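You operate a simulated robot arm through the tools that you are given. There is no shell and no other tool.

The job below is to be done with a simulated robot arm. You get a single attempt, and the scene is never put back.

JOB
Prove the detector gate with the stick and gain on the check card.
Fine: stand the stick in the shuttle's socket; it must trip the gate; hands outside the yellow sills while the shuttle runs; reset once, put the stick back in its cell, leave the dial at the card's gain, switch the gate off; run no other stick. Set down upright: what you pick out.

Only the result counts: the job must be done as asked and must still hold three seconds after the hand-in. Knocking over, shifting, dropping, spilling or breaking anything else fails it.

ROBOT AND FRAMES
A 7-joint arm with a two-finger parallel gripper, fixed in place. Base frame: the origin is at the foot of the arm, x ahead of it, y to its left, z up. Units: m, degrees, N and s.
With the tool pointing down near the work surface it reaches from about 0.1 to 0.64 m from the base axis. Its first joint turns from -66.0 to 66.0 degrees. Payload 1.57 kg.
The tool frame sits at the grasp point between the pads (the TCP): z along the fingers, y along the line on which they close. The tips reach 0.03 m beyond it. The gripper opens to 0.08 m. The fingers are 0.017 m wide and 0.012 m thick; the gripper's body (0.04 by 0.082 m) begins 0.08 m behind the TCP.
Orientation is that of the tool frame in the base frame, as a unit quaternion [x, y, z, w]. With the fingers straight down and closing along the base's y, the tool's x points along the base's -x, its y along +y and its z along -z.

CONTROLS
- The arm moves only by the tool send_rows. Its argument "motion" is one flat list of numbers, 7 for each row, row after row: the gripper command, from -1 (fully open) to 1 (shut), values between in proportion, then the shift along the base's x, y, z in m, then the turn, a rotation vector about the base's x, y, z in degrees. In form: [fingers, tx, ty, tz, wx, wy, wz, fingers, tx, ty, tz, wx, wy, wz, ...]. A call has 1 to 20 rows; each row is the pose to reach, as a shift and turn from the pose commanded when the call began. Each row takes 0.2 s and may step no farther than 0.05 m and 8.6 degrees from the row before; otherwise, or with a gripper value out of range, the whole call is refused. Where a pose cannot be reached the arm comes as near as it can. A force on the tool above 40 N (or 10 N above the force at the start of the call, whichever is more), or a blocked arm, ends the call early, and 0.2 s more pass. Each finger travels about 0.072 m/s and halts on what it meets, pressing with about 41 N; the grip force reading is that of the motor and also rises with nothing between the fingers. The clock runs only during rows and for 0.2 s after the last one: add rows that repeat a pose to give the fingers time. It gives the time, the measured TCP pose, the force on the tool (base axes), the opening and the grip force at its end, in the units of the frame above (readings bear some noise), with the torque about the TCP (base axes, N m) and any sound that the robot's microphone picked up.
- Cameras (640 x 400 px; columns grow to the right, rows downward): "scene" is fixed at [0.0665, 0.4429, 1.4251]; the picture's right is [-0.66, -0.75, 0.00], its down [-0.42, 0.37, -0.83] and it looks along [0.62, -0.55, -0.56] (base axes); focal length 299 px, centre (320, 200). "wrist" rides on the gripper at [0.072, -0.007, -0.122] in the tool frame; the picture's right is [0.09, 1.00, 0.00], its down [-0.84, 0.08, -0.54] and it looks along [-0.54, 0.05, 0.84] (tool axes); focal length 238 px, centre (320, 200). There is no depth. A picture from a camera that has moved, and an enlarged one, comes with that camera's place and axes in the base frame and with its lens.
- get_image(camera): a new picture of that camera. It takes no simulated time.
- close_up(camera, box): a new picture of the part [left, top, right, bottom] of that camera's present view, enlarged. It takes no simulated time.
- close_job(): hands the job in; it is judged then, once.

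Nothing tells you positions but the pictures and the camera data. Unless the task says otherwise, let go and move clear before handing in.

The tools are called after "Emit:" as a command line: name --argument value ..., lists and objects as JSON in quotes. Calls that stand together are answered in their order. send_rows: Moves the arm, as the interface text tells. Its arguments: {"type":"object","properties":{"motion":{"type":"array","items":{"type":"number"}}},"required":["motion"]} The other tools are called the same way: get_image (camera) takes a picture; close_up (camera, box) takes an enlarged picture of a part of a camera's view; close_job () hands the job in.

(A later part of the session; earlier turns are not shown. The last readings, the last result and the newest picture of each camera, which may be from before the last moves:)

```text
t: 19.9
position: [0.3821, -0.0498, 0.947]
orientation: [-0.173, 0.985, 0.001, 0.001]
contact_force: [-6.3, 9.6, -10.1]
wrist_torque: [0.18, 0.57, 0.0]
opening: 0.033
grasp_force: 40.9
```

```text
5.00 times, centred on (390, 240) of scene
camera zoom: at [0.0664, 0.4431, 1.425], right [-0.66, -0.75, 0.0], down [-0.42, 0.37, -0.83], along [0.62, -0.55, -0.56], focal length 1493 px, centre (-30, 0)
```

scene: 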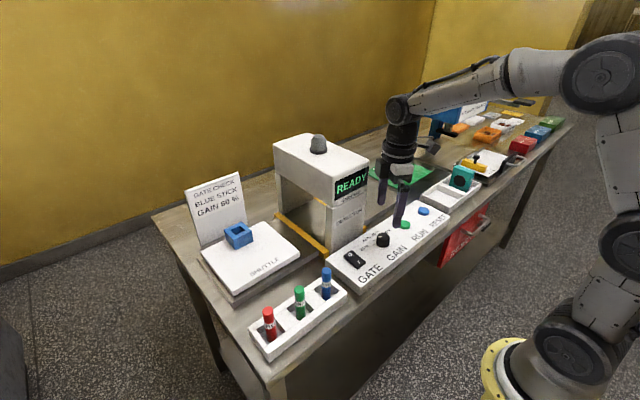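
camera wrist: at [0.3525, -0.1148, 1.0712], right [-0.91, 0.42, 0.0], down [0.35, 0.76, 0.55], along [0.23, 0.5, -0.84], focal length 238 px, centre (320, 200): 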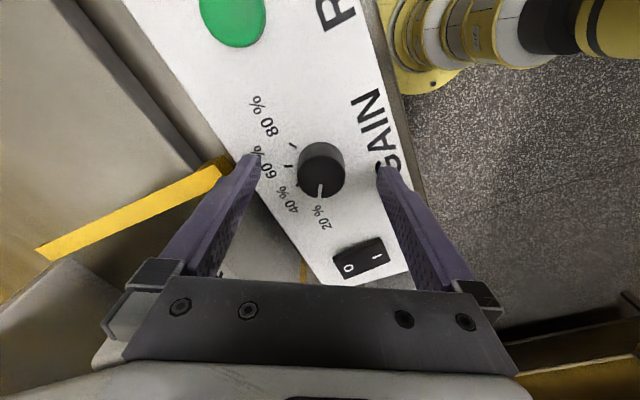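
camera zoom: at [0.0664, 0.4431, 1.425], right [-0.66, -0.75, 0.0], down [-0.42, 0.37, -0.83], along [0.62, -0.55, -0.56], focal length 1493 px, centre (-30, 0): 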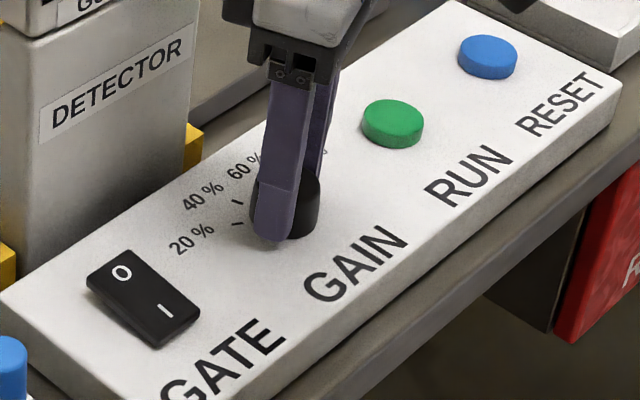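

The knob follows the hand exactly (pointer now near 40 %). I turn the remaining −80°.

Emit:
send_rows --motion '[1, 0, 0, 0, 0, 0, -8, 1, 0, 0, 0, 0, 0, -16, 1, 0, 0, 0, 0, 0, -24, 1, 0, 0, 0, 0, 0, -32, 1, 0, 0, 0, 0, 0, -40, 1, 0, 0, 0, 0, 0, -48, 1, 0, 0, 0, 0, 0, -56, 1, 0, 0, 0, 0, 0, -64, 1, 0, 0, 0, 0, 0, -72, 1, 0, 0, 0, 0, 0, -80, 1, 0, 0, 0, 0, 0, -80]'

Emit:
close_up --camera "wrist" --box '[240, 120, 400, 220]'

Emit:
close_up --camera "scene" --box '[340, 200, 440, 280]'

```text
t: 22.2
position: [0.3826, -0.0493, 0.947]
orientation: [0.502, 0.865, -0.001, 0.001]
contact_force: [-5.2, 21.2, -18.6]
wrist_torque: [0.88, 0.19, 0.15]
opening: 0.0328
grasp_force: 41.0
```

```text
4.00 times, centred on (320, 170) of wrist
camera zoom: at [0.3402, 0.0121, 1.0685], right [0.82, 0.57, 0.0], down [0.48, -0.69, 0.54], along [0.31, -0.44, -0.84], focal length 953 px, centre (320, 320)
```

zoom: 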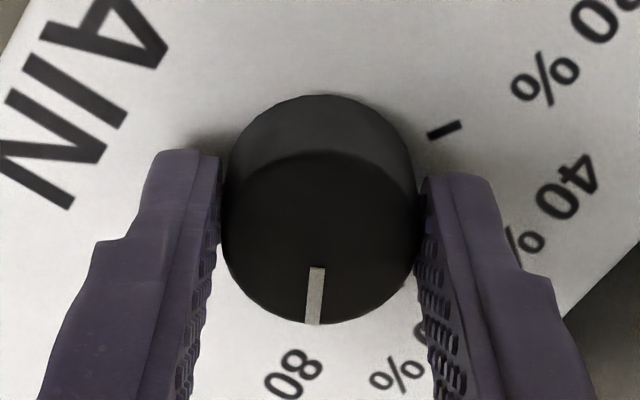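

```text
5.00 times, centred on (390, 240) of scene
camera zoom: at [0.0666, 0.4434, 1.4249], right [-0.66, -0.75, 0.0], down [-0.42, 0.37, -0.83], along [0.62, -0.55, -0.56], focal length 1493 px, centre (-30, 0)
```

zoom: 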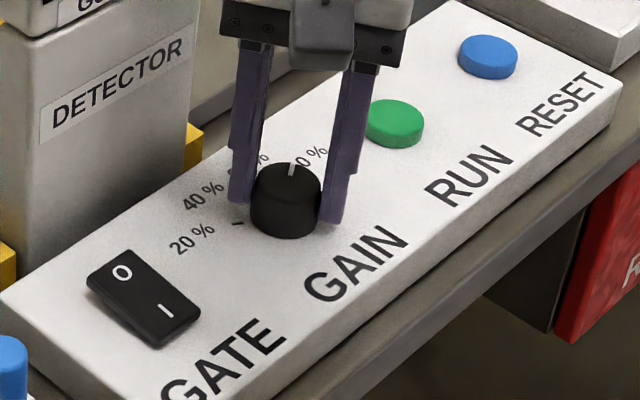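

The pointer appears at 80 %. I open the fingers, rise straight up and verify.

Emit:
send_rows --motion '[-0.3, 0, 0, 0, 0, 0, 0, -0.6, 0, 0, 0, 0, 0, 0, -0.6, 0, 0, 0.02, 0, 0, 0, -0.6, 0, 0, 0.06, 0, 0, 0, -0.6, 0, 0, 0.1, 0, 0, 0, -0.6, 0, 0, 0.1, 0, 0, 0]'

Emit:
get_image --camera "wrist"

Emit:
close_up --camera "wrist" --box '[260, 90, 380, 165]'

Emit:
close_up --camera "scene" --box '[350, 210, 420, 260]'

```text
t: 23.6
position: [0.3858, -0.0501, 1.0471]
orientation: [0.5, 0.866, -0.001, 0.003]
contact_force: [0.3, -0.9, 0.1]
wrist_torque: [0.01, 0.0, -0.01]
opening: 0.064
grasp_force: 0.1
```

```text
taken
camera wrist: at [0.3439, 0.0101, 1.1692], right [0.82, 0.58, 0.0], down [0.48, -0.68, 0.55], along [0.32, -0.45, -0.84], focal length 238 px, centre (320, 200)
```

wrist: 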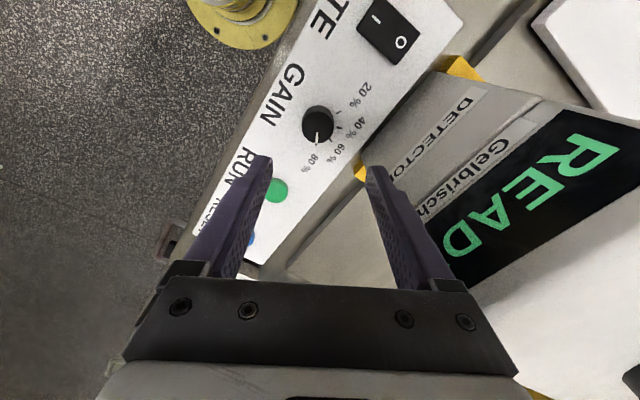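

```text
5.33 times, centred on (320, 128) of wrist
camera zoom: at [0.3439, 0.0101, 1.1692], right [0.82, 0.58, 0.0], down [0.48, -0.68, 0.55], along [0.32, -0.45, -0.84], focal length 1271 px, centre (320, 587)
```

zoom: 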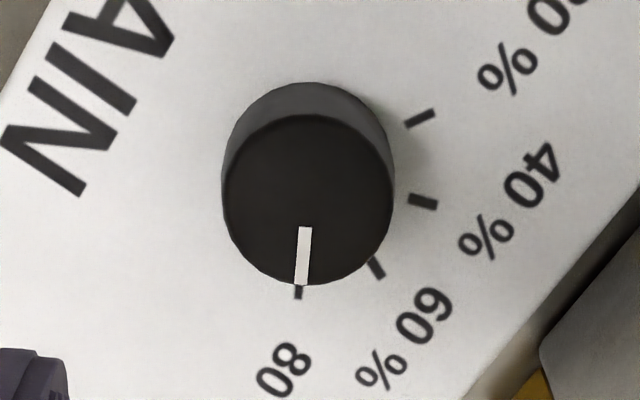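

```text
8.00 times, centred on (385, 235) of scene
camera zoom: at [0.0665, 0.4429, 1.4251], right [-0.66, -0.75, 0.0], down [-0.42, 0.37, -0.83], along [0.62, -0.55, -0.56], focal length 2389 px, centre (-200, -80)
```

zoom: 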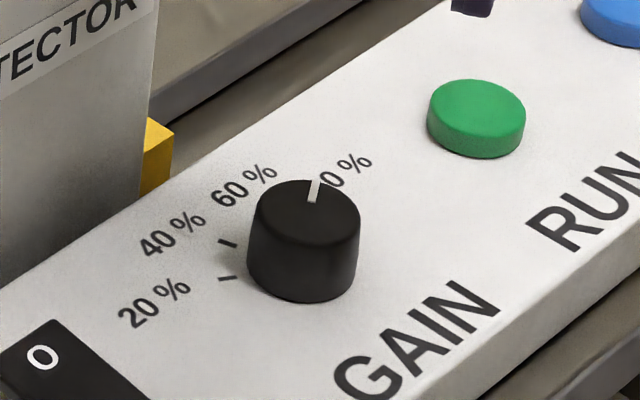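

The pointer sits on the 80 % tick and the display still says READY. Next I go to the blue stick: yaw back to 0 while retreating toward the rack.

Emit:
send_rows --motion '[-0.6, -0.02, 0, 0.02, 0, 0, 8, -0.6, -0.05, 0.01, 0.02, 0, 0, 16, -0.6, -0.08, 0.03, 0.02, 0, 0, 24, -0.6, -0.08, 0.06, 0.02, 0, 0, 32, -0.6, -0.08, 0.1, 0.02, 0, 0, 40, -0.6, -0.08, 0.14, 0.02, 0, 0, 48, -0.6, -0.08, 0.17, 0.02, 0, 0, 56, -0.6, -0.08, 0.203, 0.02, 0, 0, 60, -0.6, -0.08, 0.203, 0.02, 0, 0, 60]'

```text
t: 25.6
position: [0.3031, 0.1531, 1.0671]
orientation: [-0.001, 1.0, 0.001, 0.003]
contact_force: [0.7, 1.4, 0.3]
wrist_torque: [0.01, -0.01, 0.01]
opening: 0.0642
grasp_force: 0.1
```

Emit:
send_rows --motion '[-0.6, 0.01, 0, 0, 0, -7, 0, -0.6, 0.02, 0, 0, 0, -14, 0, -0.6, 0.04, 0, 0, 0, -21, 0, -0.6, 0.052, 0, 0, 0, -28, 0, -0.6, 0.052, 0, -0.02, 0, -28, 0, -0.6, 0.052, 0, -0.02, 0, -28, 0]'

Emit:
get_image --camera "wrist"

Emit:
close_up --camera "wrist" --box '[240, 60, 400, 160]'

Emit:
close_up --camera "scene" --box '[260, 200, 380, 320]'

```text
t: 27.1
position: [0.3546, 0.1517, 1.0477]
orientation: [0.0, 0.97, 0.0, 0.244]
contact_force: [0.5, 0.0, 0.4]
wrist_torque: [0.01, -0.01, -0.02]
opening: 0.0638
grasp_force: 0.1
```

```text
taken
camera wrist: at [0.2327, 0.1464, 1.1209], right [-0.08, 1.0, -0.04], down [0.48, 0.08, 0.87], along [0.87, 0.05, -0.48], focal length 238 px, centre (320, 200)
```

wrist: 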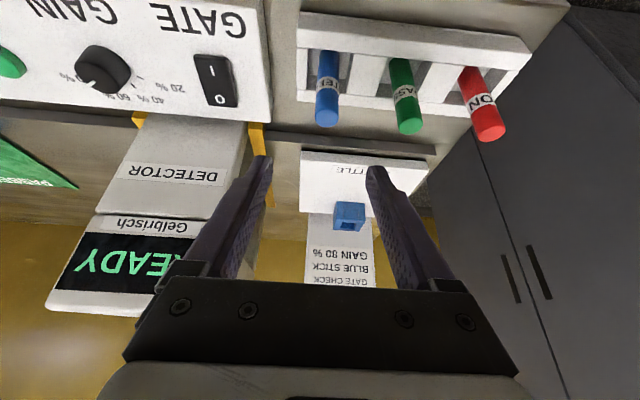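

```text
4.00 times, centred on (320, 110) of wrist
camera zoom: at [0.2327, 0.1464, 1.1209], right [-0.08, 1.0, -0.04], down [0.48, 0.08, 0.87], along [0.87, 0.05, -0.48], focal length 953 px, centre (320, 560)
```

zoom: 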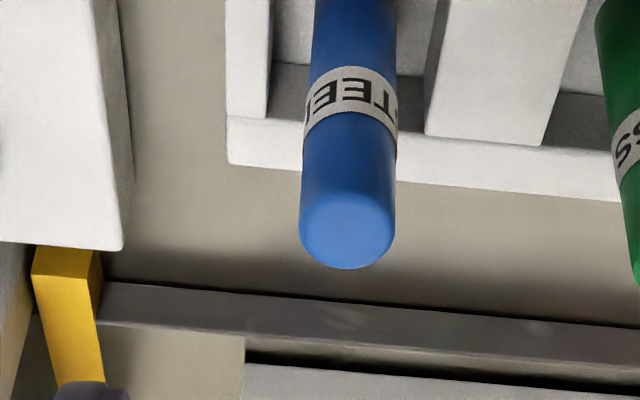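

```text
3.33 times, centred on (320, 260) of scene
camera zoom: at [0.0665, 0.4429, 1.4251], right [-0.66, -0.75, 0.0], down [-0.42, 0.37, -0.83], along [0.62, -0.55, -0.56], focal length 995 px, centre (320, 0)
```

zoom: 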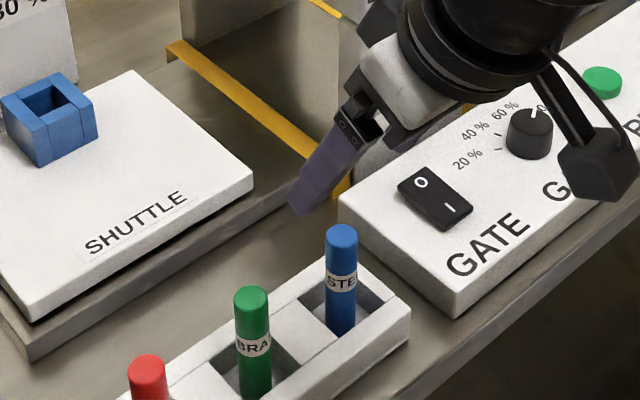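

The stick top is about (0.369, 0.155, 0.968) relative to the hand; I shift over it and descend partway, then re-check.

Emit:
send_rows --motion '[-0.6, 0.007, 0.0015, -0.015, 0, 0, 0, -0.6, 0.0135, 0.0027, -0.035, 0, 0, 0, -0.6, 0.0135, 0.0027, -0.055, 0, 0, 0, -0.6, 0.0135, 0.0027, -0.055, 0, 0, 0]'

Emit:
get_image --camera "wrist"

Emit:
close_up --camera "wrist" --box '[240, 100, 400, 200]'

Emit:
close_up --camera "scene" --box '[260, 220, 380, 320]'

```text
t: 28.1
position: [0.368, 0.1542, 0.9924]
orientation: [-0.001, 0.97, 0.001, 0.245]
contact_force: [1.3, -0.4, 0.8]
wrist_torque: [0.01, 0.01, -0.03]
opening: 0.0639
grasp_force: 0.2
```

```text
taken
camera wrist: at [0.2459, 0.1487, 1.0658], right [-0.08, 1.0, -0.04], down [0.48, 0.08, 0.87], along [0.87, 0.05, -0.48], focal length 238 px, centre (320, 200)
```

wrist: 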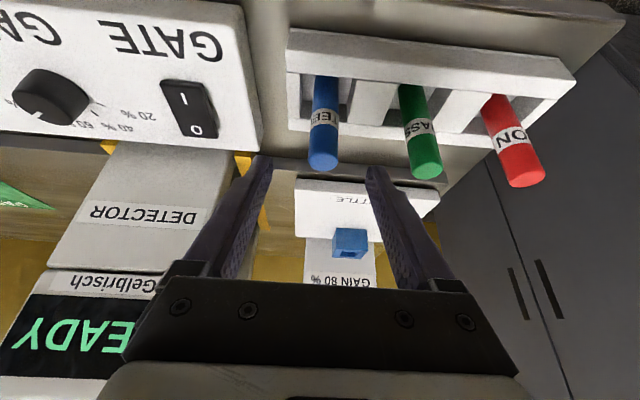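

```text
4.00 times, centred on (320, 150) of wrist
camera zoom: at [0.2459, 0.1487, 1.0658], right [-0.08, 1.0, -0.04], down [0.48, 0.08, 0.87], along [0.87, 0.05, -0.48], focal length 953 px, centre (320, 400)
```

zoom: 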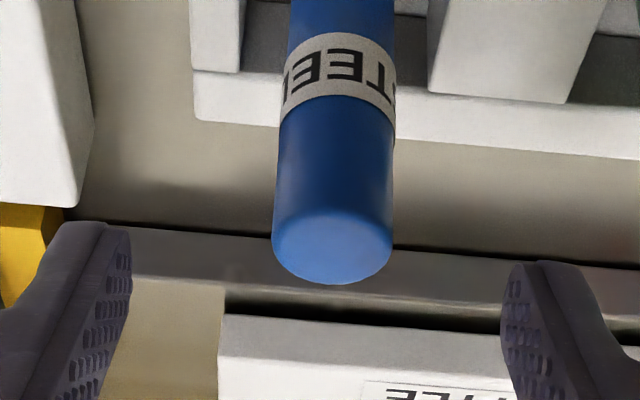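

```text
4.00 times, centred on (320, 270) of scene
camera zoom: at [0.0665, 0.4429, 1.4251], right [-0.66, -0.75, 0.0], down [-0.42, 0.37, -0.83], along [0.62, -0.55, -0.56], focal length 1194 px, centre (320, -80)
```

zoom: 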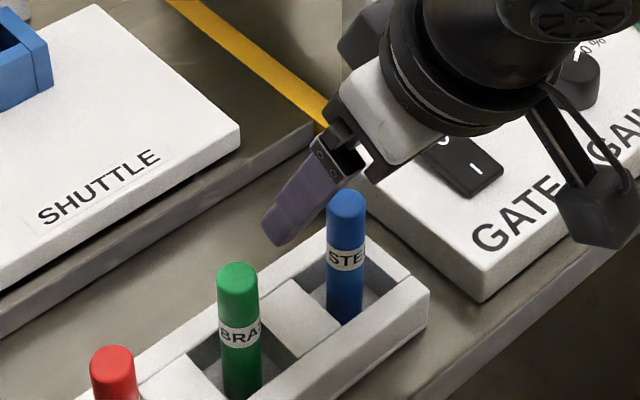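

The stick is centred in y and 2 mm behind in x. I make the final descent and close on the stick with the grip point 12 mm below its top.

Emit:
send_rows --motion '[-0.6, -0.0023, 0.0003, -0.012, 0, 0, 0, -0.6, -0.0023, 0.0003, -0.024, 0, 0, 0, -0.6, -0.0023, 0.0003, -0.033, 0, 0, 0, -0.6, -0.0023, 0.0003, -0.033, 0, 0, 0]'

Emit:
close_up --camera "wrist" --box '[240, 110, 400, 210]'

Emit:
close_up --camera "scene" --box '[270, 230, 370, 310]'

```text
t: 29.1
position: [0.3649, 0.1547, 0.9578]
orientation: [0.0, 0.97, 0.001, 0.245]
contact_force: [-0.6, -0.1, 0.3]
wrist_torque: [-0.03, -0.01, -0.04]
opening: 0.064
grasp_force: 0.0
```

```text
4.00 times, centred on (320, 160) of wrist
camera zoom: at [0.2439, 0.1493, 1.0311], right [-0.08, 1.0, -0.04], down [0.48, 0.08, 0.87], along [0.87, 0.05, -0.48], focal length 953 px, centre (320, 360)
```

zoom: 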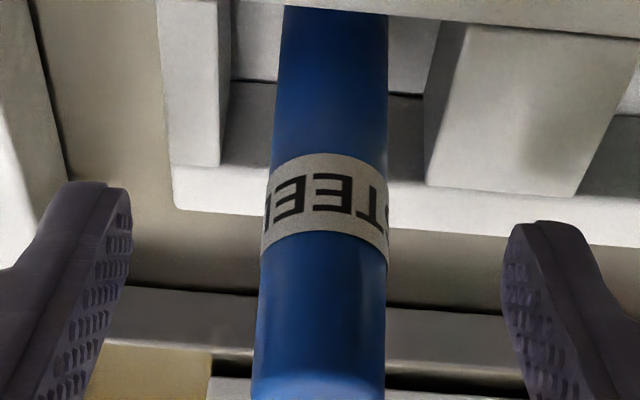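

```text
5.00 times, centred on (320, 270) of scene
camera zoom: at [0.0665, 0.4429, 1.4251], right [-0.66, -0.75, 0.0], down [-0.42, 0.37, -0.83], along [0.62, -0.55, -0.56], focal length 1493 px, centre (320, -150)
```

zoom: 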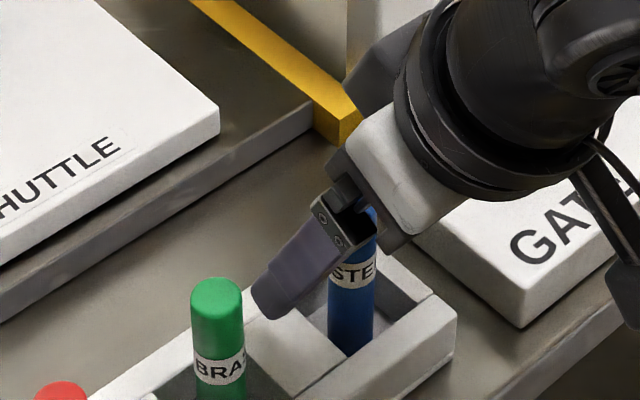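

Aligned: the stick is centred between the pads. I close the gripper.

Emit:
send_rows --motion '[1, 0, 0, 0, 0, 0, 0, 1, 0, 0, 0, 0, 0, 0, 1, 0, 0, 0, 0, 0, 0, 1, 0, 0, 0, 0, 0, 0]'

Emit:
close_up --camera "wrist" --box '[240, 110, 400, 210]'

Emit:
close_up --camera "scene" --box '[270, 230, 370, 310]'

```text
t: 30.1
position: [0.3655, 0.1543, 0.9578]
orientation: [0.0, 0.97, 0.001, 0.245]
contact_force: [-0.4, 0.1, -0.8]
wrist_torque: [-0.02, -0.02, -0.02]
opening: 0.0187
grasp_force: 33.0
```

```text
4.00 times, centred on (320, 160) of wrist
camera zoom: at [0.2438, 0.1493, 1.0312], right [-0.08, 1.0, -0.04], down [0.48, 0.08, 0.87], along [0.87, 0.05, -0.48], focal length 953 px, centre (320, 360)
```

zoom: 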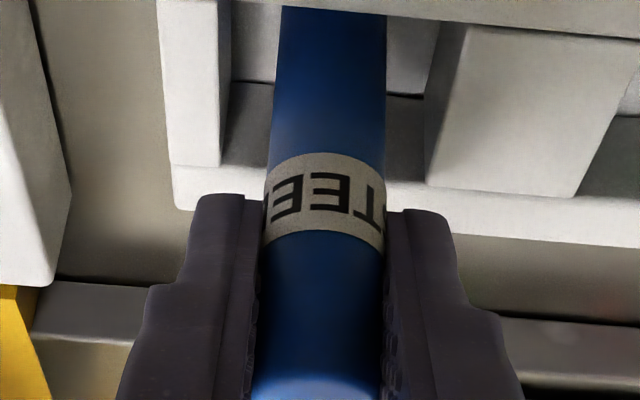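

```text
5.00 times, centred on (320, 270) of scene
camera zoom: at [0.0665, 0.4429, 1.4251], right [-0.66, -0.75, 0.0], down [-0.42, 0.37, -0.83], along [0.62, -0.55, -0.56], focal length 1493 px, centre (320, -150)
```

zoom: 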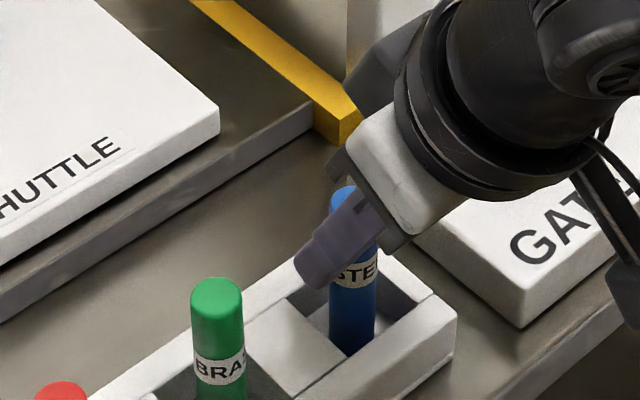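

The stick is held (opening 18.7 mm). I lift it straight up and check it.

Emit:
send_rows --motion '[1, 0, 0, 0.01, 0, 0, 0, 1, 0, 0, 0.03, 0, 0, 0, 1, 0, 0, 0.06, 0, 0, 0, 1, 0, 0, 0.09, 0, 0, 0, 1, 0, 0, 0.09, 0, 0, 0]'

Emit:
get_image --camera "wrist"

Emit:
close_up --camera "scene" --box '[250, 210, 370, 330]'

```text
t: 31.2
position: [0.3662, 0.1557, 1.0515]
orientation: [0.001, 0.97, 0.0, 0.244]
contact_force: [-0.5, -1.3, -0.3]
wrist_torque: [0.02, 0.0, 0.0]
opening: 0.0185
grasp_force: 33.1
```

```text
taken
camera wrist: at [0.2449, 0.1508, 1.1247], right [-0.08, 1.0, -0.04], down [0.48, 0.08, 0.87], along [0.87, 0.05, -0.48], focal length 238 px, centre (320, 200)
```

wrist: 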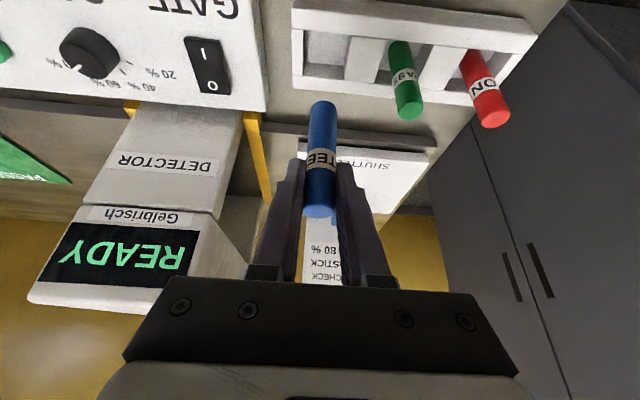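

```text
3.33 times, centred on (310, 270) of scene
camera zoom: at [0.0665, 0.4429, 1.4251], right [-0.66, -0.75, 0.0], down [-0.42, 0.37, -0.83], along [0.62, -0.55, -0.56], focal length 995 px, centre (353, -33)
```

zoom: 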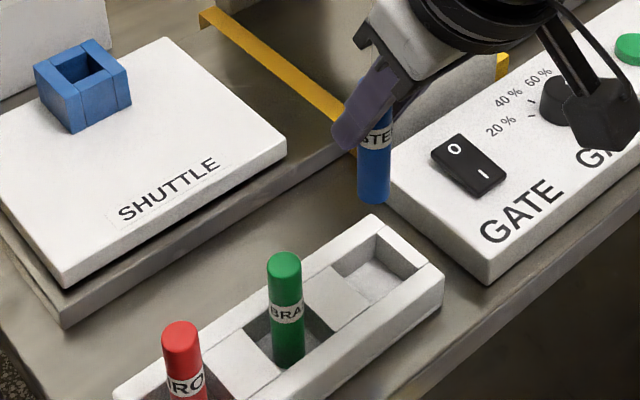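

Emit:
close_up --camera "wrist" --box '[270, 85, 370, 225]'

Emit:
close_up --camera "wrist" --box '[280, 90, 360, 140]'

```text
2.86 times, centred on (320, 155) of wrist
camera zoom: at [0.2449, 0.1508, 1.1247], right [-0.08, 1.0, -0.04], down [0.48, 0.08, 0.87], along [0.87, 0.05, -0.48], focal length 681 px, centre (320, 329)
```

zoom: 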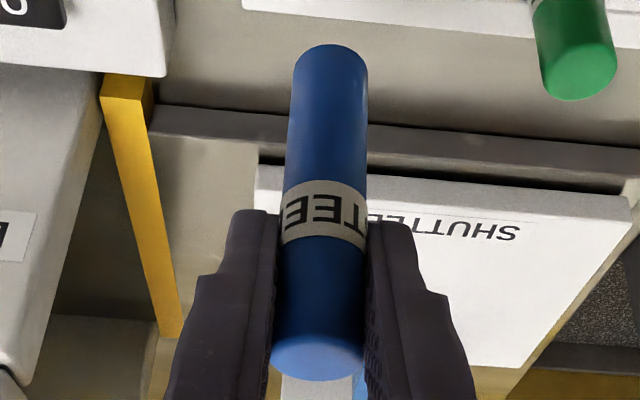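

```text
8.00 times, centred on (320, 115) of wrist
camera zoom: at [0.2449, 0.1508, 1.1247], right [-0.08, 1.0, -0.04], down [0.48, 0.08, 0.87], along [0.87, 0.05, -0.48], focal length 1907 px, centre (320, 880)
```

zoom: 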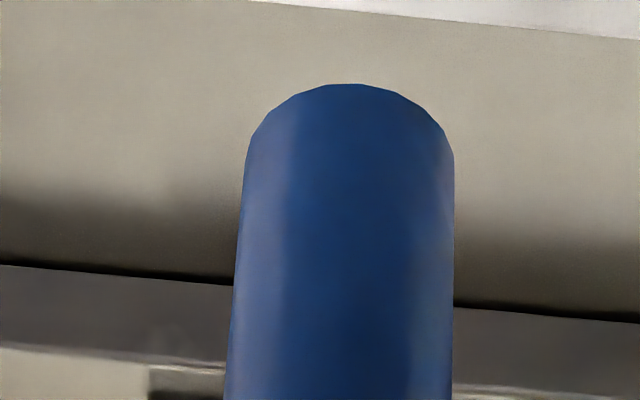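

The stick hangs vertically; its bottom is ≈70 mm below the grip point. I carry it to a hover point above the socket, with its base about 25 mm clear.

Emit:
send_rows --motion '[1, 0.04, 0.01, 0, 0, 0, 0, 1, 0.08, 0.02, 0, 0, 0, 0, 1, 0.12, 0.032, 0, 0, 0, 0, 1, 0.16, 0.044, 0, 0, 0, 0, 1, 0.2, 0.055, 0, 0, 0, 0, 1, 0.235, 0.0636, 0, 0, 0, 0, 1, 0.2547, 0.0636, -0.004, 0, 0, 0, 1, 0.2547, 0.0636, -0.004, 0, 0, 0]'

Emit:
get_image --camera "wrist"

Emit:
close_up --camera "wrist" --box '[270, 40, 370, 140]'

Emit:
close_up --camera "scene" --box '[190, 170, 290, 270]'

```text
t: 33.0
position: [0.6214, 0.2197, 1.0476]
orientation: [0.0, 0.97, 0.001, 0.244]
contact_force: [-0.1, 0.5, 0.5]
wrist_torque: [0.0, -0.04, -0.05]
opening: 0.0183
grasp_force: 33.0
```

```text
taken
camera wrist: at [0.5002, 0.2145, 1.1218], right [-0.08, 1.0, -0.04], down [0.48, 0.08, 0.87], along [0.87, 0.05, -0.48], focal length 238 px, centre (320, 200)
```

wrist: 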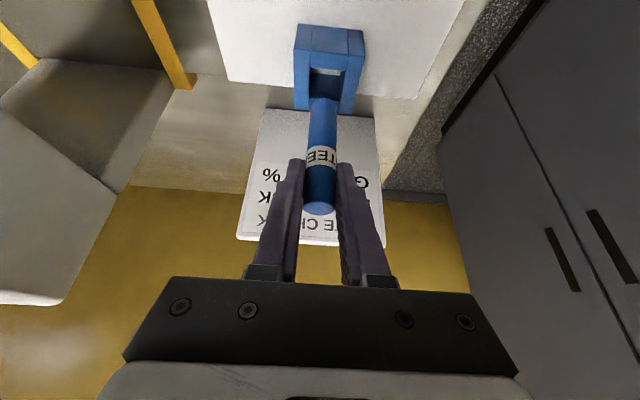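

```text
4.00 times, centred on (320, 90) of wrist
camera zoom: at [0.5002, 0.2145, 1.1218], right [-0.08, 1.0, -0.04], down [0.48, 0.08, 0.87], along [0.87, 0.05, -0.48], focal length 953 px, centre (320, 640)
```

zoom: 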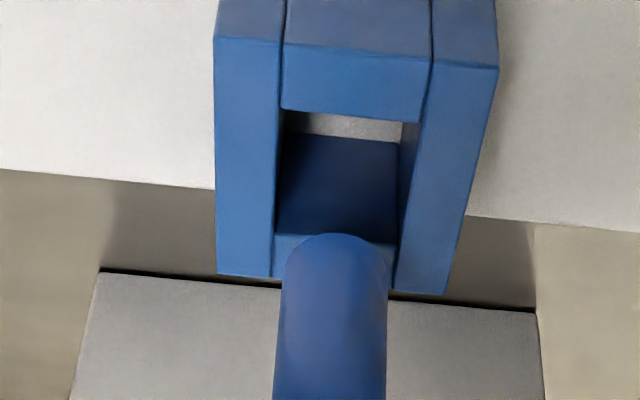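

```text
4.00 times, centred on (240, 220) of scene
camera zoom: at [0.0665, 0.4429, 1.4251], right [-0.66, -0.75, 0.0], down [-0.42, 0.37, -0.83], along [0.62, -0.55, -0.56], focal length 1194 px, centre (640, 120)
```

zoom: 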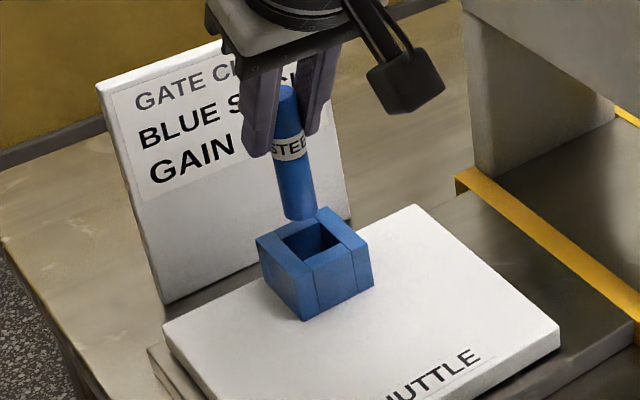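

Emit:
close_up --camera "scene" --box '[240, 205, 300, 255]'

Emit:
close_up --camera "scene" --box '[210, 205, 270, 255]'

```text
8.00 times, centred on (270, 230) of scene
camera zoom: at [0.0665, 0.4429, 1.4251], right [-0.66, -0.75, 0.0], down [-0.42, 0.37, -0.83], along [0.62, -0.55, -0.56], focal length 2389 px, centre (720, -40)
```

zoom: 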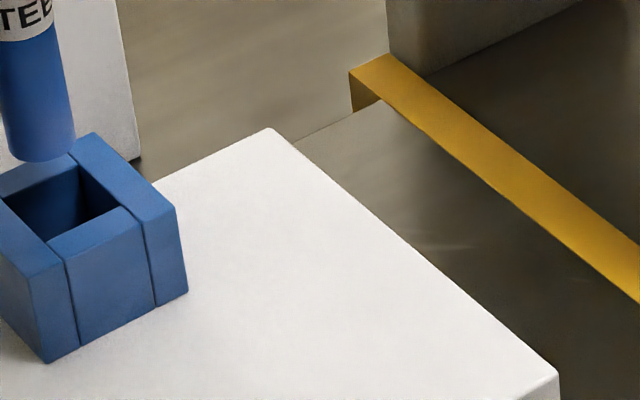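

```text
8.00 times, centred on (240, 230) of scene
camera zoom: at [0.0665, 0.4429, 1.4251], right [-0.66, -0.75, 0.0], down [-0.42, 0.37, -0.83], along [0.62, -0.55, -0.56], focal length 2389 px, centre (960, -40)
```

zoom: 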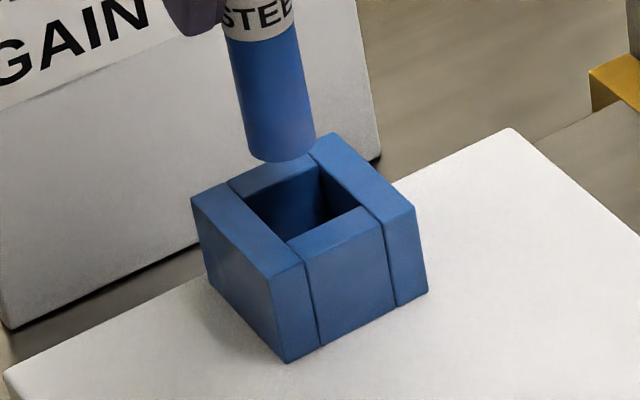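

The wrist and scene views together suggest the stick is several millimetres too far in +x and only about 20 mm above the socket. I shift back 5 mm, lower 8 mm and re-measure with less parallax.

Emit:
send_rows --motion '[1, -0.005, 0, 0, 0, 0, 0, 1, -0.005, 0, -0.004, 0, 0, 0, 1, -0.005, 0, -0.008, 0, 0, 0, 1, -0.005, 0, -0.008, 0, 0, 0]'

Emit:
close_up --camera "wrist" --box '[270, 40, 370, 140]'

Emit:
close_up --camera "scene" --box '[220, 212, 260, 247]'

```text
t: 34.0
position: [0.6163, 0.2207, 1.038]
orientation: [0.0, 0.97, 0.001, 0.245]
contact_force: [0.0, -0.3, 0.1]
wrist_torque: [0.0, 0.01, 0.01]
opening: 0.0186
grasp_force: 33.0
```

```text
4.00 times, centred on (320, 90) of wrist
camera zoom: at [0.4943, 0.215, 1.1115], right [-0.08, 1.0, -0.04], down [0.48, 0.08, 0.87], along [0.87, 0.05, -0.48], focal length 953 px, centre (320, 640)
```

zoom: 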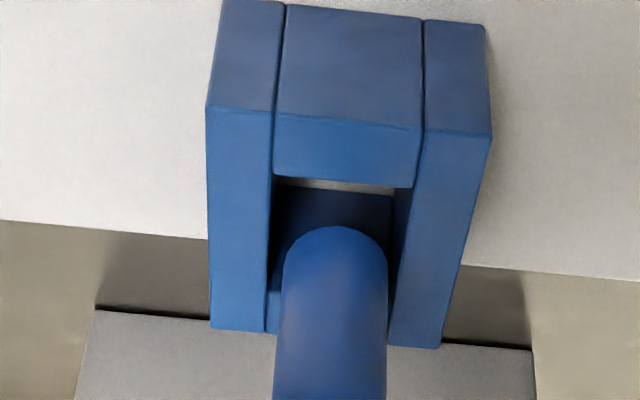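

```text
11.43 times, centred on (240, 230) of scene
camera zoom: at [0.0665, 0.4429, 1.4251], right [-0.66, -0.75, 0.0], down [-0.42, 0.37, -0.83], along [0.62, -0.55, -0.56], focal length 3413 px, centre (1234, -137)
```

zoom: 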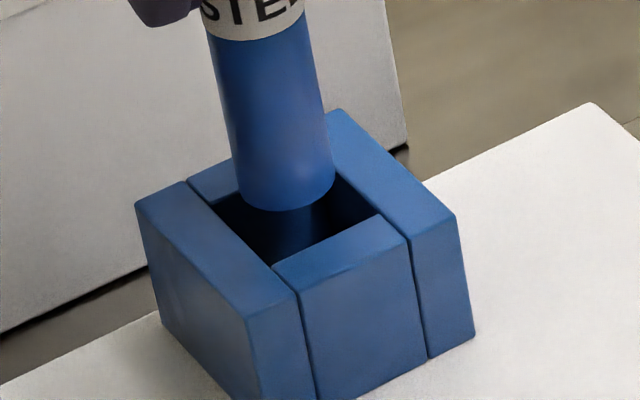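

Now the stick's base is about 6 mm above the rim and about 2 mm too far in +x, with y on centre. I correct x, lower 4 mm and look again.

Emit:
send_rows --motion '[1, -0.0022, 0, 0, 0, 0, 0, 1, -0.0022, 0, -0.004, 0, 0, 0, 1, -0.0022, 0, -0.004, 0, 0, 0]'

Emit:
close_up --camera "wrist" --box '[280, 60, 360, 120]'

Emit:
close_up --camera "scene" --box '[220, 212, 260, 247]'

```text
t: 34.9
position: [0.6131, 0.221, 1.034]
orientation: [-0.001, 0.97, 0.001, 0.244]
contact_force: [0.3, -0.2, -1.1]
wrist_torque: [0.01, 0.01, -0.02]
opening: 0.0186
grasp_force: 32.6
```

```text
6.67 times, centred on (320, 90) of wrist
camera zoom: at [0.4913, 0.2147, 1.1073], right [-0.08, 1.0, -0.04], down [0.48, 0.08, 0.87], along [0.87, 0.05, -0.48], focal length 1589 px, centre (320, 933)
```

zoom: 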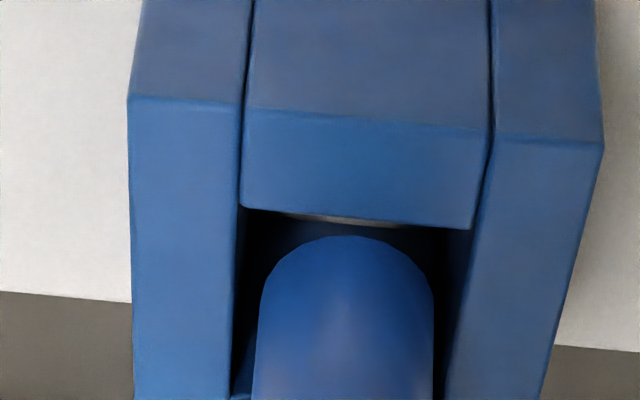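

```text
11.43 times, centred on (240, 230) of scene
camera zoom: at [0.0665, 0.4429, 1.4251], right [-0.66, -0.75, 0.0], down [-0.42, 0.37, -0.83], along [0.62, -0.55, -0.56], focal length 3413 px, centre (1234, -137)
```

zoom: 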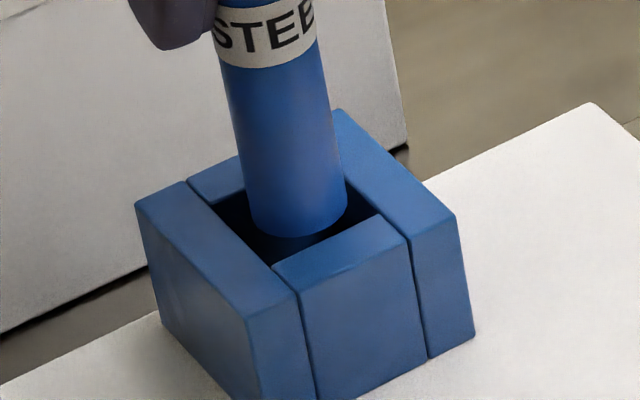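

Everything lines up now (within about 1 mm in both axes, base just above the rim). I lower gently into the hole, watching the force.

Emit:
send_rows --motion '[1, 0.0005, 0, -0.003, 0, 0, 0, 1, 0.0005, 0, -0.006, 0, 0, 0, 1, 0.0005, 0, -0.008, 0, 0, 0]'

Emit:
close_up --camera "wrist" --box '[280, 60, 360, 120]'

Emit:
close_up --camera "scene" --box '[220, 212, 260, 247]'

```text
t: 35.6
position: [0.6141, 0.2188, 1.0261]
orientation: [0.0, 0.969, 0.001, 0.245]
contact_force: [3.4, 0.2, -0.9]
wrist_torque: [0.0, -0.12, -0.01]
opening: 0.0186
grasp_force: 32.8
```

```text
6.67 times, centred on (320, 90) of wrist
camera zoom: at [0.4914, 0.2142, 1.0992], right [-0.08, 1.0, -0.04], down [0.48, 0.08, 0.87], along [0.87, 0.05, -0.48], focal length 1589 px, centre (320, 933)
```

zoom: 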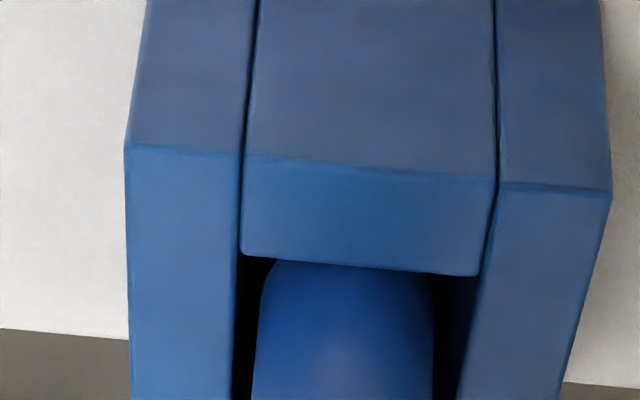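

```text
11.43 times, centred on (240, 230) of scene
camera zoom: at [0.0665, 0.4429, 1.4251], right [-0.66, -0.75, 0.0], down [-0.42, 0.37, -0.83], along [0.62, -0.55, -0.56], focal length 3413 px, centre (1234, -137)
```

zoom: 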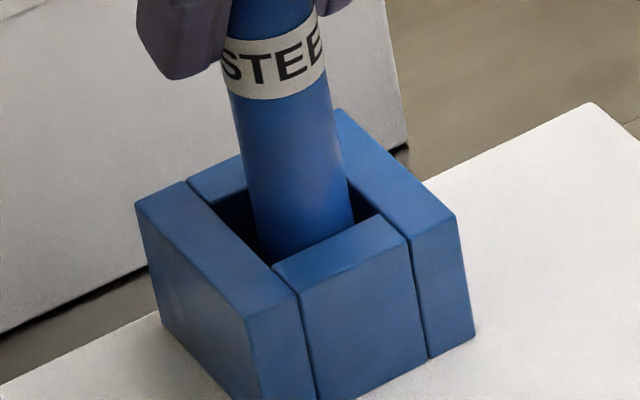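

It has entered the hole with light contact on the near wall. I ease +1 mm in x and keep going down in steps.

Emit:
send_rows --motion '[1, 0.001, 0, -0.003, 0, 0, 0, 1, 0.001, 0, -0.008, 0, 0, 0, 1, 0.001, 0, -0.013, 0, 0, 0, 1, 0.001, 0, -0.018, 0, 0, 0]'

Emit:
close_up --camera "scene" --box '[220, 202, 260, 247]'

```text
t: 36.6
position: [0.614, 0.2184, 1.0085]
orientation: [0.0, 0.97, 0.001, 0.244]
contact_force: [0.4, -0.8, -0.6]
wrist_torque: [-0.05, -0.04, 0.01]
opening: 0.0187
grasp_force: 33.2
```

```text
8.89 times, centred on (240, 224) of scene
camera zoom: at [0.0665, 0.4429, 1.4251], right [-0.66, -0.75, 0.0], down [-0.42, 0.37, -0.83], along [0.62, -0.55, -0.56], focal length 2654 px, centre (1031, -18)
```

zoom: 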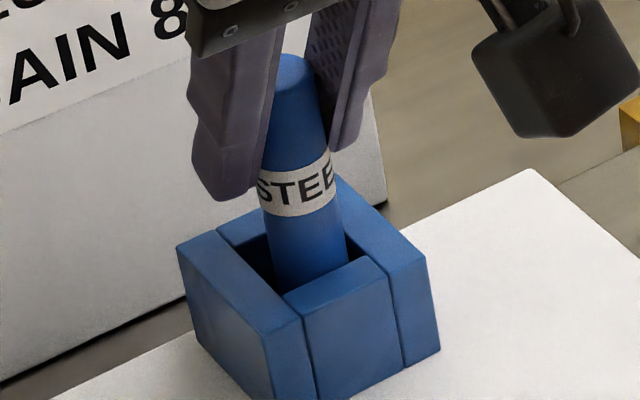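

Emit:
send_rows --motion '[1, 0, 0, -0.004, 0, 0, 0, 1, 0, 0, -0.008, 0, 0, 0, 1, 0, 0, -0.012, 0, 0, 0]'

Emit:
close_up --camera "scene" --box '[220, 202, 260, 247]'

Emit:
close_up --camera "wrist" --box '[250, 60, 390, 160]'

```text
t: 37.5
position: [0.6153, 0.2167, 0.9976]
orientation: [0.0, 0.969, 0.0, 0.246]
contact_force: [-0.4, -2.1, 5.3]
wrist_torque: [-0.14, 0.02, -0.02]
opening: 0.0186
grasp_force: 33.1
```

```text
8.89 times, centred on (240, 224) of scene
camera zoom: at [0.0663, 0.4428, 1.4251], right [-0.66, -0.75, 0.0], down [-0.42, 0.37, -0.83], along [0.62, -0.55, -0.56], focal length 2654 px, centre (1031, -18)
```

zoom: 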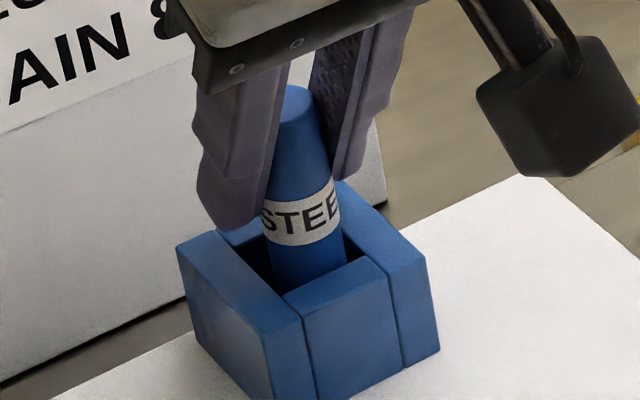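

```text
4.00 times, centred on (320, 110) of wrist
camera zoom: at [0.4932, 0.213, 1.0702], right [-0.08, 1.0, -0.04], down [0.48, 0.08, 0.88], along [0.88, 0.05, -0.48], focal length 953 px, centre (320, 560)
```

zoom: 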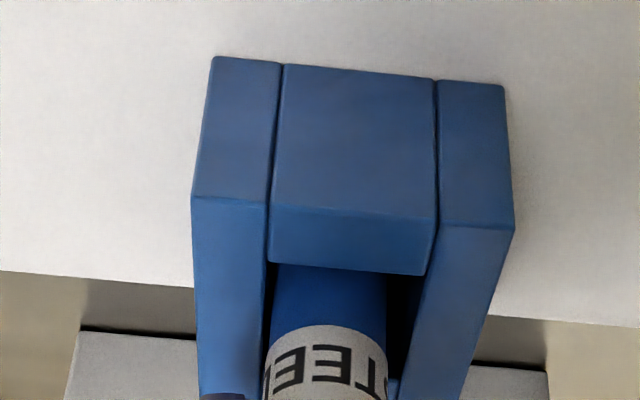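

Emit:
send_rows --motion '[1, 0, 0, -0.0015, 0, 0, 0, 1, 0, 0, -0.0015, 0, 0, 0]'

Emit:
close_up --camera "scene" --box '[210, 192, 270, 252]'

```text
t: 38.0
position: [0.6154, 0.2186, 0.998]
orientation: [0.0, 0.969, 0.002, 0.247]
contact_force: [-2.3, -2.1, 14.7]
wrist_torque: [-0.2, 0.16, -0.01]
opening: 0.0184
grasp_force: 32.8
```

```text
6.67 times, centred on (240, 222) of scene
camera zoom: at [0.0661, 0.4427, 1.4252], right [-0.66, -0.75, 0.0], down [-0.42, 0.37, -0.83], along [0.62, -0.55, -0.56], focal length 1991 px, centre (853, 53)
```

zoom: 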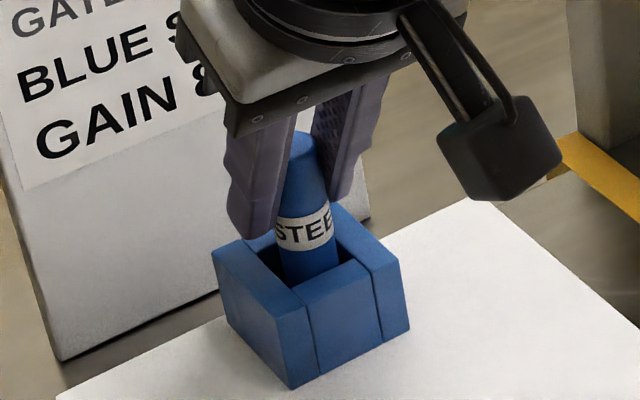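

Contact with the socket floor is confirmed (force rises with no further travel). I relieve the press and open the fingers.

Emit:
send_rows --motion '[1, 0, 0, 0.002, 0, 0, 0, 1, 0, 0, 0.002, 0, 0, 0]'

Emit:
send_rows --motion '[0.3, 0, 0, 0, 0, 0, 0, -0.2, 0, 0, 0, 0, 0, 0, -0.5, 0, 0, 0, 0, 0, 0, -0.5, 0, 0, 0, 0, 0, 0]'

Emit:
close_up --camera "scene" --box '[210, 192, 270, 252]'

Emit:
close_up --camera "wrist" --box '[220, 60, 420, 220]'

```text
t: 38.6
position: [0.615, 0.2192, 0.9974]
orientation: [-0.001, 0.969, 0.0, 0.246]
contact_force: [4.0, -2.9, 12.7]
wrist_torque: [-0.2, -0.3, -0.04]
opening: 0.0184
grasp_force: 32.8
```

```text
t: 39.6
position: [0.6138, 0.2198, 0.9956]
orientation: [-0.001, 0.97, 0.001, 0.244]
contact_force: [-0.1, -0.1, -0.4]
wrist_torque: [0.02, 0.01, 0.01]
opening: 0.0603
grasp_force: 0.1
```

```text
6.67 times, centred on (240, 222) of scene
camera zoom: at [0.0665, 0.4429, 1.4251], right [-0.66, -0.75, 0.0], down [-0.42, 0.37, -0.83], along [0.62, -0.55, -0.56], focal length 1991 px, centre (853, 53)
```

zoom: 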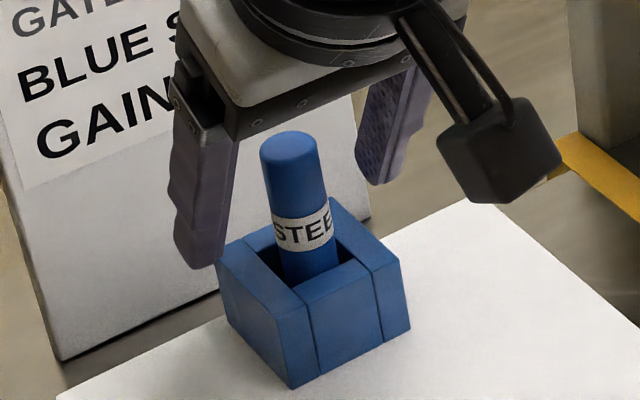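

```text
2.50 times, centred on (320, 140) of wrist
camera zoom: at [0.4929, 0.2137, 1.0691], right [-0.08, 1.0, -0.04], down [0.48, 0.08, 0.87], along [0.87, 0.05, -0.48], focal length 596 px, centre (320, 350)
```

zoom: 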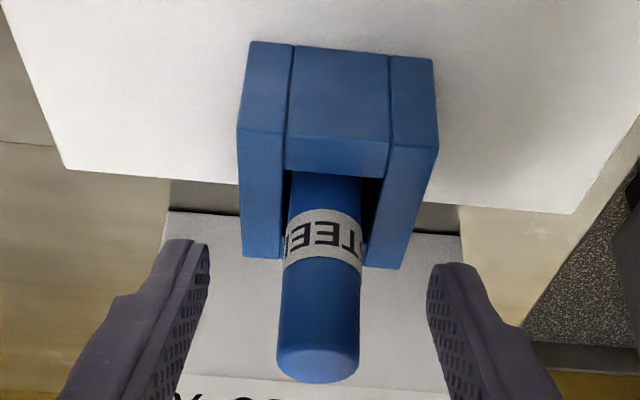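

The blue stick stands upright in the socket. I withdraw up and back, away from the shuttle.

Emit:
send_rows --motion '[-0.5, 0, 0, 0.03, 0, 0, 0, -0.5, -0.01, 0, 0.055, 0, 0, 0, -0.5, -0.05, 0, 0.06, 0, 0, 0, -0.5, -0.09, -0.01, 0.06, 0, 0, 0, -0.5, -0.135, -0.02, 0.06, 0, 0, 0, -0.5, -0.18, -0.03, 0.06, 0, 0, 0, -0.5, -0.22, -0.05, 0.06, 0, 0, 0, -0.5, -0.26, -0.075, 0.06, 0, 0, 0, -0.5, -0.29, -0.11, 0.06, 0, 0, 0, -0.5, -0.314, -0.14, 0.06, 0, 0, 0]'

Emit:
get_image --camera "scene"

```text
t: 41.9
position: [0.3012, 0.0805, 1.0546]
orientation: [0.0, 0.97, 0.0, 0.244]
contact_force: [0.4, -0.1, -0.3]
wrist_torque: [0.0, 0.01, -0.03]
opening: 0.0599
grasp_force: 0.0
```

```text
taken
```

scene: 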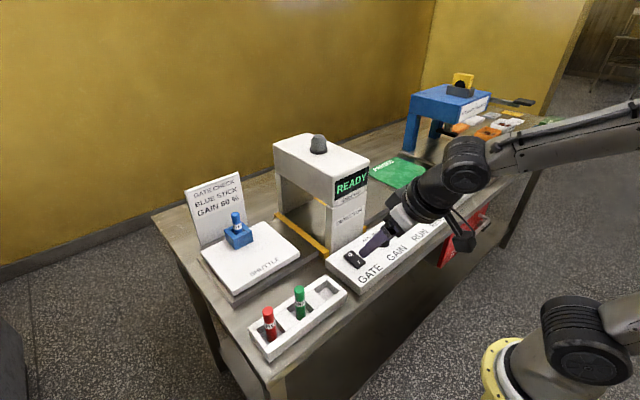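

The stick stands in the shuttle and READY is still shown. Next I straighten the tool, close the fingers and go above RUN.

Emit:
send_rows --motion '[1, 0, -0.03, 0.005, 0, 7, 0, 1, 0, -0.07, 0.005, 0, 14, 0, 1, 0, -0.11, 0.005, 0, 21, 0, 1, 0, -0.15, 0.005, 0, 28, 0, 1, 0.01, -0.19, 0.005, 0, 28, 0, 1, 0.03, -0.228, 0.005, 0, 28, 0, 1, 0.03, -0.228, 0.005, 0, 28, 0]'

Emit:
get_image --camera "wrist"

Emit:
close_up --camera "wrist" --box '[240, 100, 400, 200]'

```text
t: 43.5
position: [0.3317, -0.1496, 1.061]
orientation: [0.0, 1.0, 0.001, 0.002]
contact_force: [0.3, 0.4, 0.3]
wrist_torque: [-0.05, 0.0, 0.01]
opening: 0.0001
grasp_force: 21.6
```

```text
taken
camera wrist: at [0.2592, -0.1549, 1.182], right [-0.09, 1.0, 0.0], down [0.83, 0.08, 0.55], along [0.54, 0.05, -0.84], focal length 238 px, centre (320, 200)
```

wrist: 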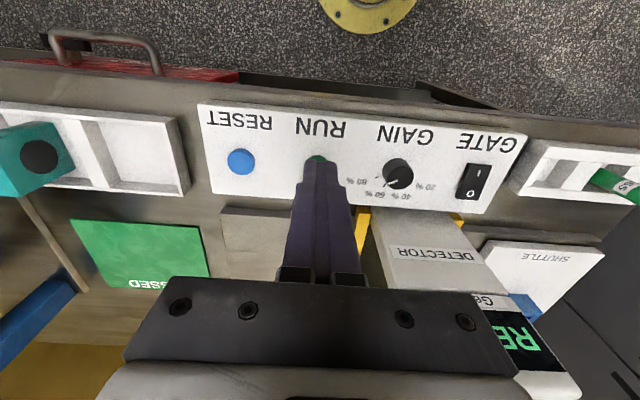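

```text
4.00 times, centred on (320, 150) of wrist
camera zoom: at [0.2592, -0.1549, 1.182], right [-0.09, 1.0, 0.0], down [0.83, 0.08, 0.55], along [0.54, 0.05, -0.84], focal length 953 px, centre (320, 400)
```

zoom: 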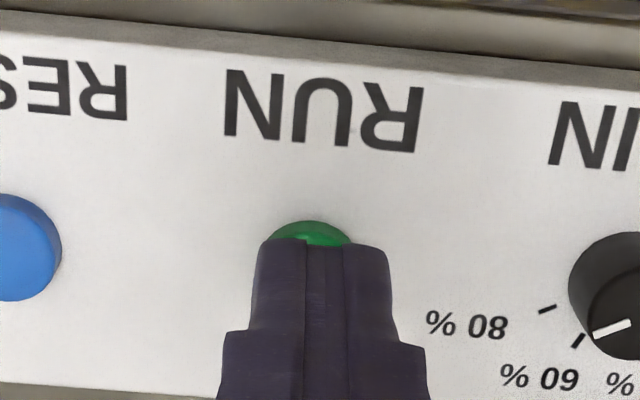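

RUN is right under the near side of the fingertips. I move over its centre and come down to just above it.

Emit:
send_rows --motion '[1, 0.0265, 0.0007, 0, 0, 0, 0, 1, 0.0525, 0.0007, -0.03, 0, 0, 0, 1, 0.0525, 0.0007, -0.07, 0, 0, 0, 1, 0.0525, 0.0007, -0.1, 0, 0, 0, 1, 0.0525, 0.0007, -0.1, 0, 0, 0]'

Emit:
close_up --camera "wrist" --box '[240, 100, 400, 200]'

Emit:
close_up --camera "scene" --box '[370, 190, 450, 250]'

```text
t: 44.6
position: [0.3841, -0.1496, 0.9621]
orientation: [0.0, 1.0, 0.0, 0.003]
contact_force: [0.3, 0.1, 0.7]
wrist_torque: [-0.04, 0.0, -0.02]
opening: 0.0
grasp_force: 21.7
```

```text
4.00 times, centred on (320, 150) of wrist
camera zoom: at [0.3107, -0.1552, 1.0836], right [-0.09, 1.0, 0.0], down [0.83, 0.08, 0.55], along [0.54, 0.05, -0.84], focal length 953 px, centre (320, 400)
```

zoom: 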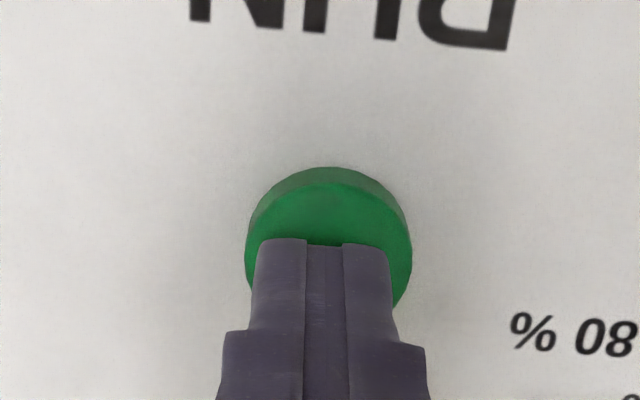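

```text
6.67 times, centred on (410, 220) of scene
camera zoom: at [0.0665, 0.4429, 1.4251], right [-0.66, -0.75, 0.0], down [-0.42, 0.37, -0.83], along [0.62, -0.55, -0.56], focal length 1991 px, centre (-280, 67)
```

zoom: 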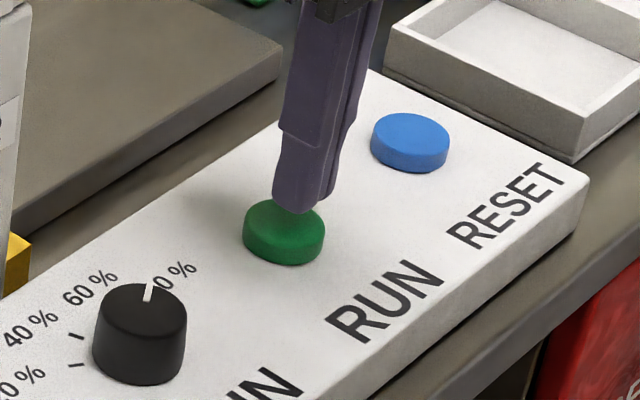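

Well centred. I lower in small steps onto RUN.

Emit:
send_rows --motion '[1, 0.001, 0.001, -0.005, 0, 0, 0, 1, 0.001, 0.001, -0.009, 0, 0, 0]'

```text
t: 45.2
position: [0.3847, -0.1467, 0.9533]
orientation: [0.0, 1.0, 0.001, 0.002]
contact_force: [-0.5, -0.1, 0.4]
wrist_torque: [-0.03, 0.0, 0.0]
opening: 0.0
grasp_force: 20.9
```

Emit:
send_rows --motion '[1, 0, 0, -0.003, 0, 0, 0]'

```text
t: 45.6
position: [0.3842, -0.1469, 0.9508]
orientation: [0.001, 1.0, 0.001, 0.003]
contact_force: [0.4, 0.2, 0.5]
wrist_torque: [0.01, -0.02, 0.0]
opening: 0.0
grasp_force: 21.5
```

Emit:
send_rows --motion '[1, 0, 0, -0.002, 0, 0, 0]'

```text
t: 46.0
position: [0.3842, -0.1466, 0.9483]
orientation: [0.0, 1.0, 0.001, 0.003]
contact_force: [1.7, 0.2, 2.1]
wrist_torque: [-0.02, -0.02, 0.05]
opening: 0.0
grasp_force: 21.6
heard: click
```

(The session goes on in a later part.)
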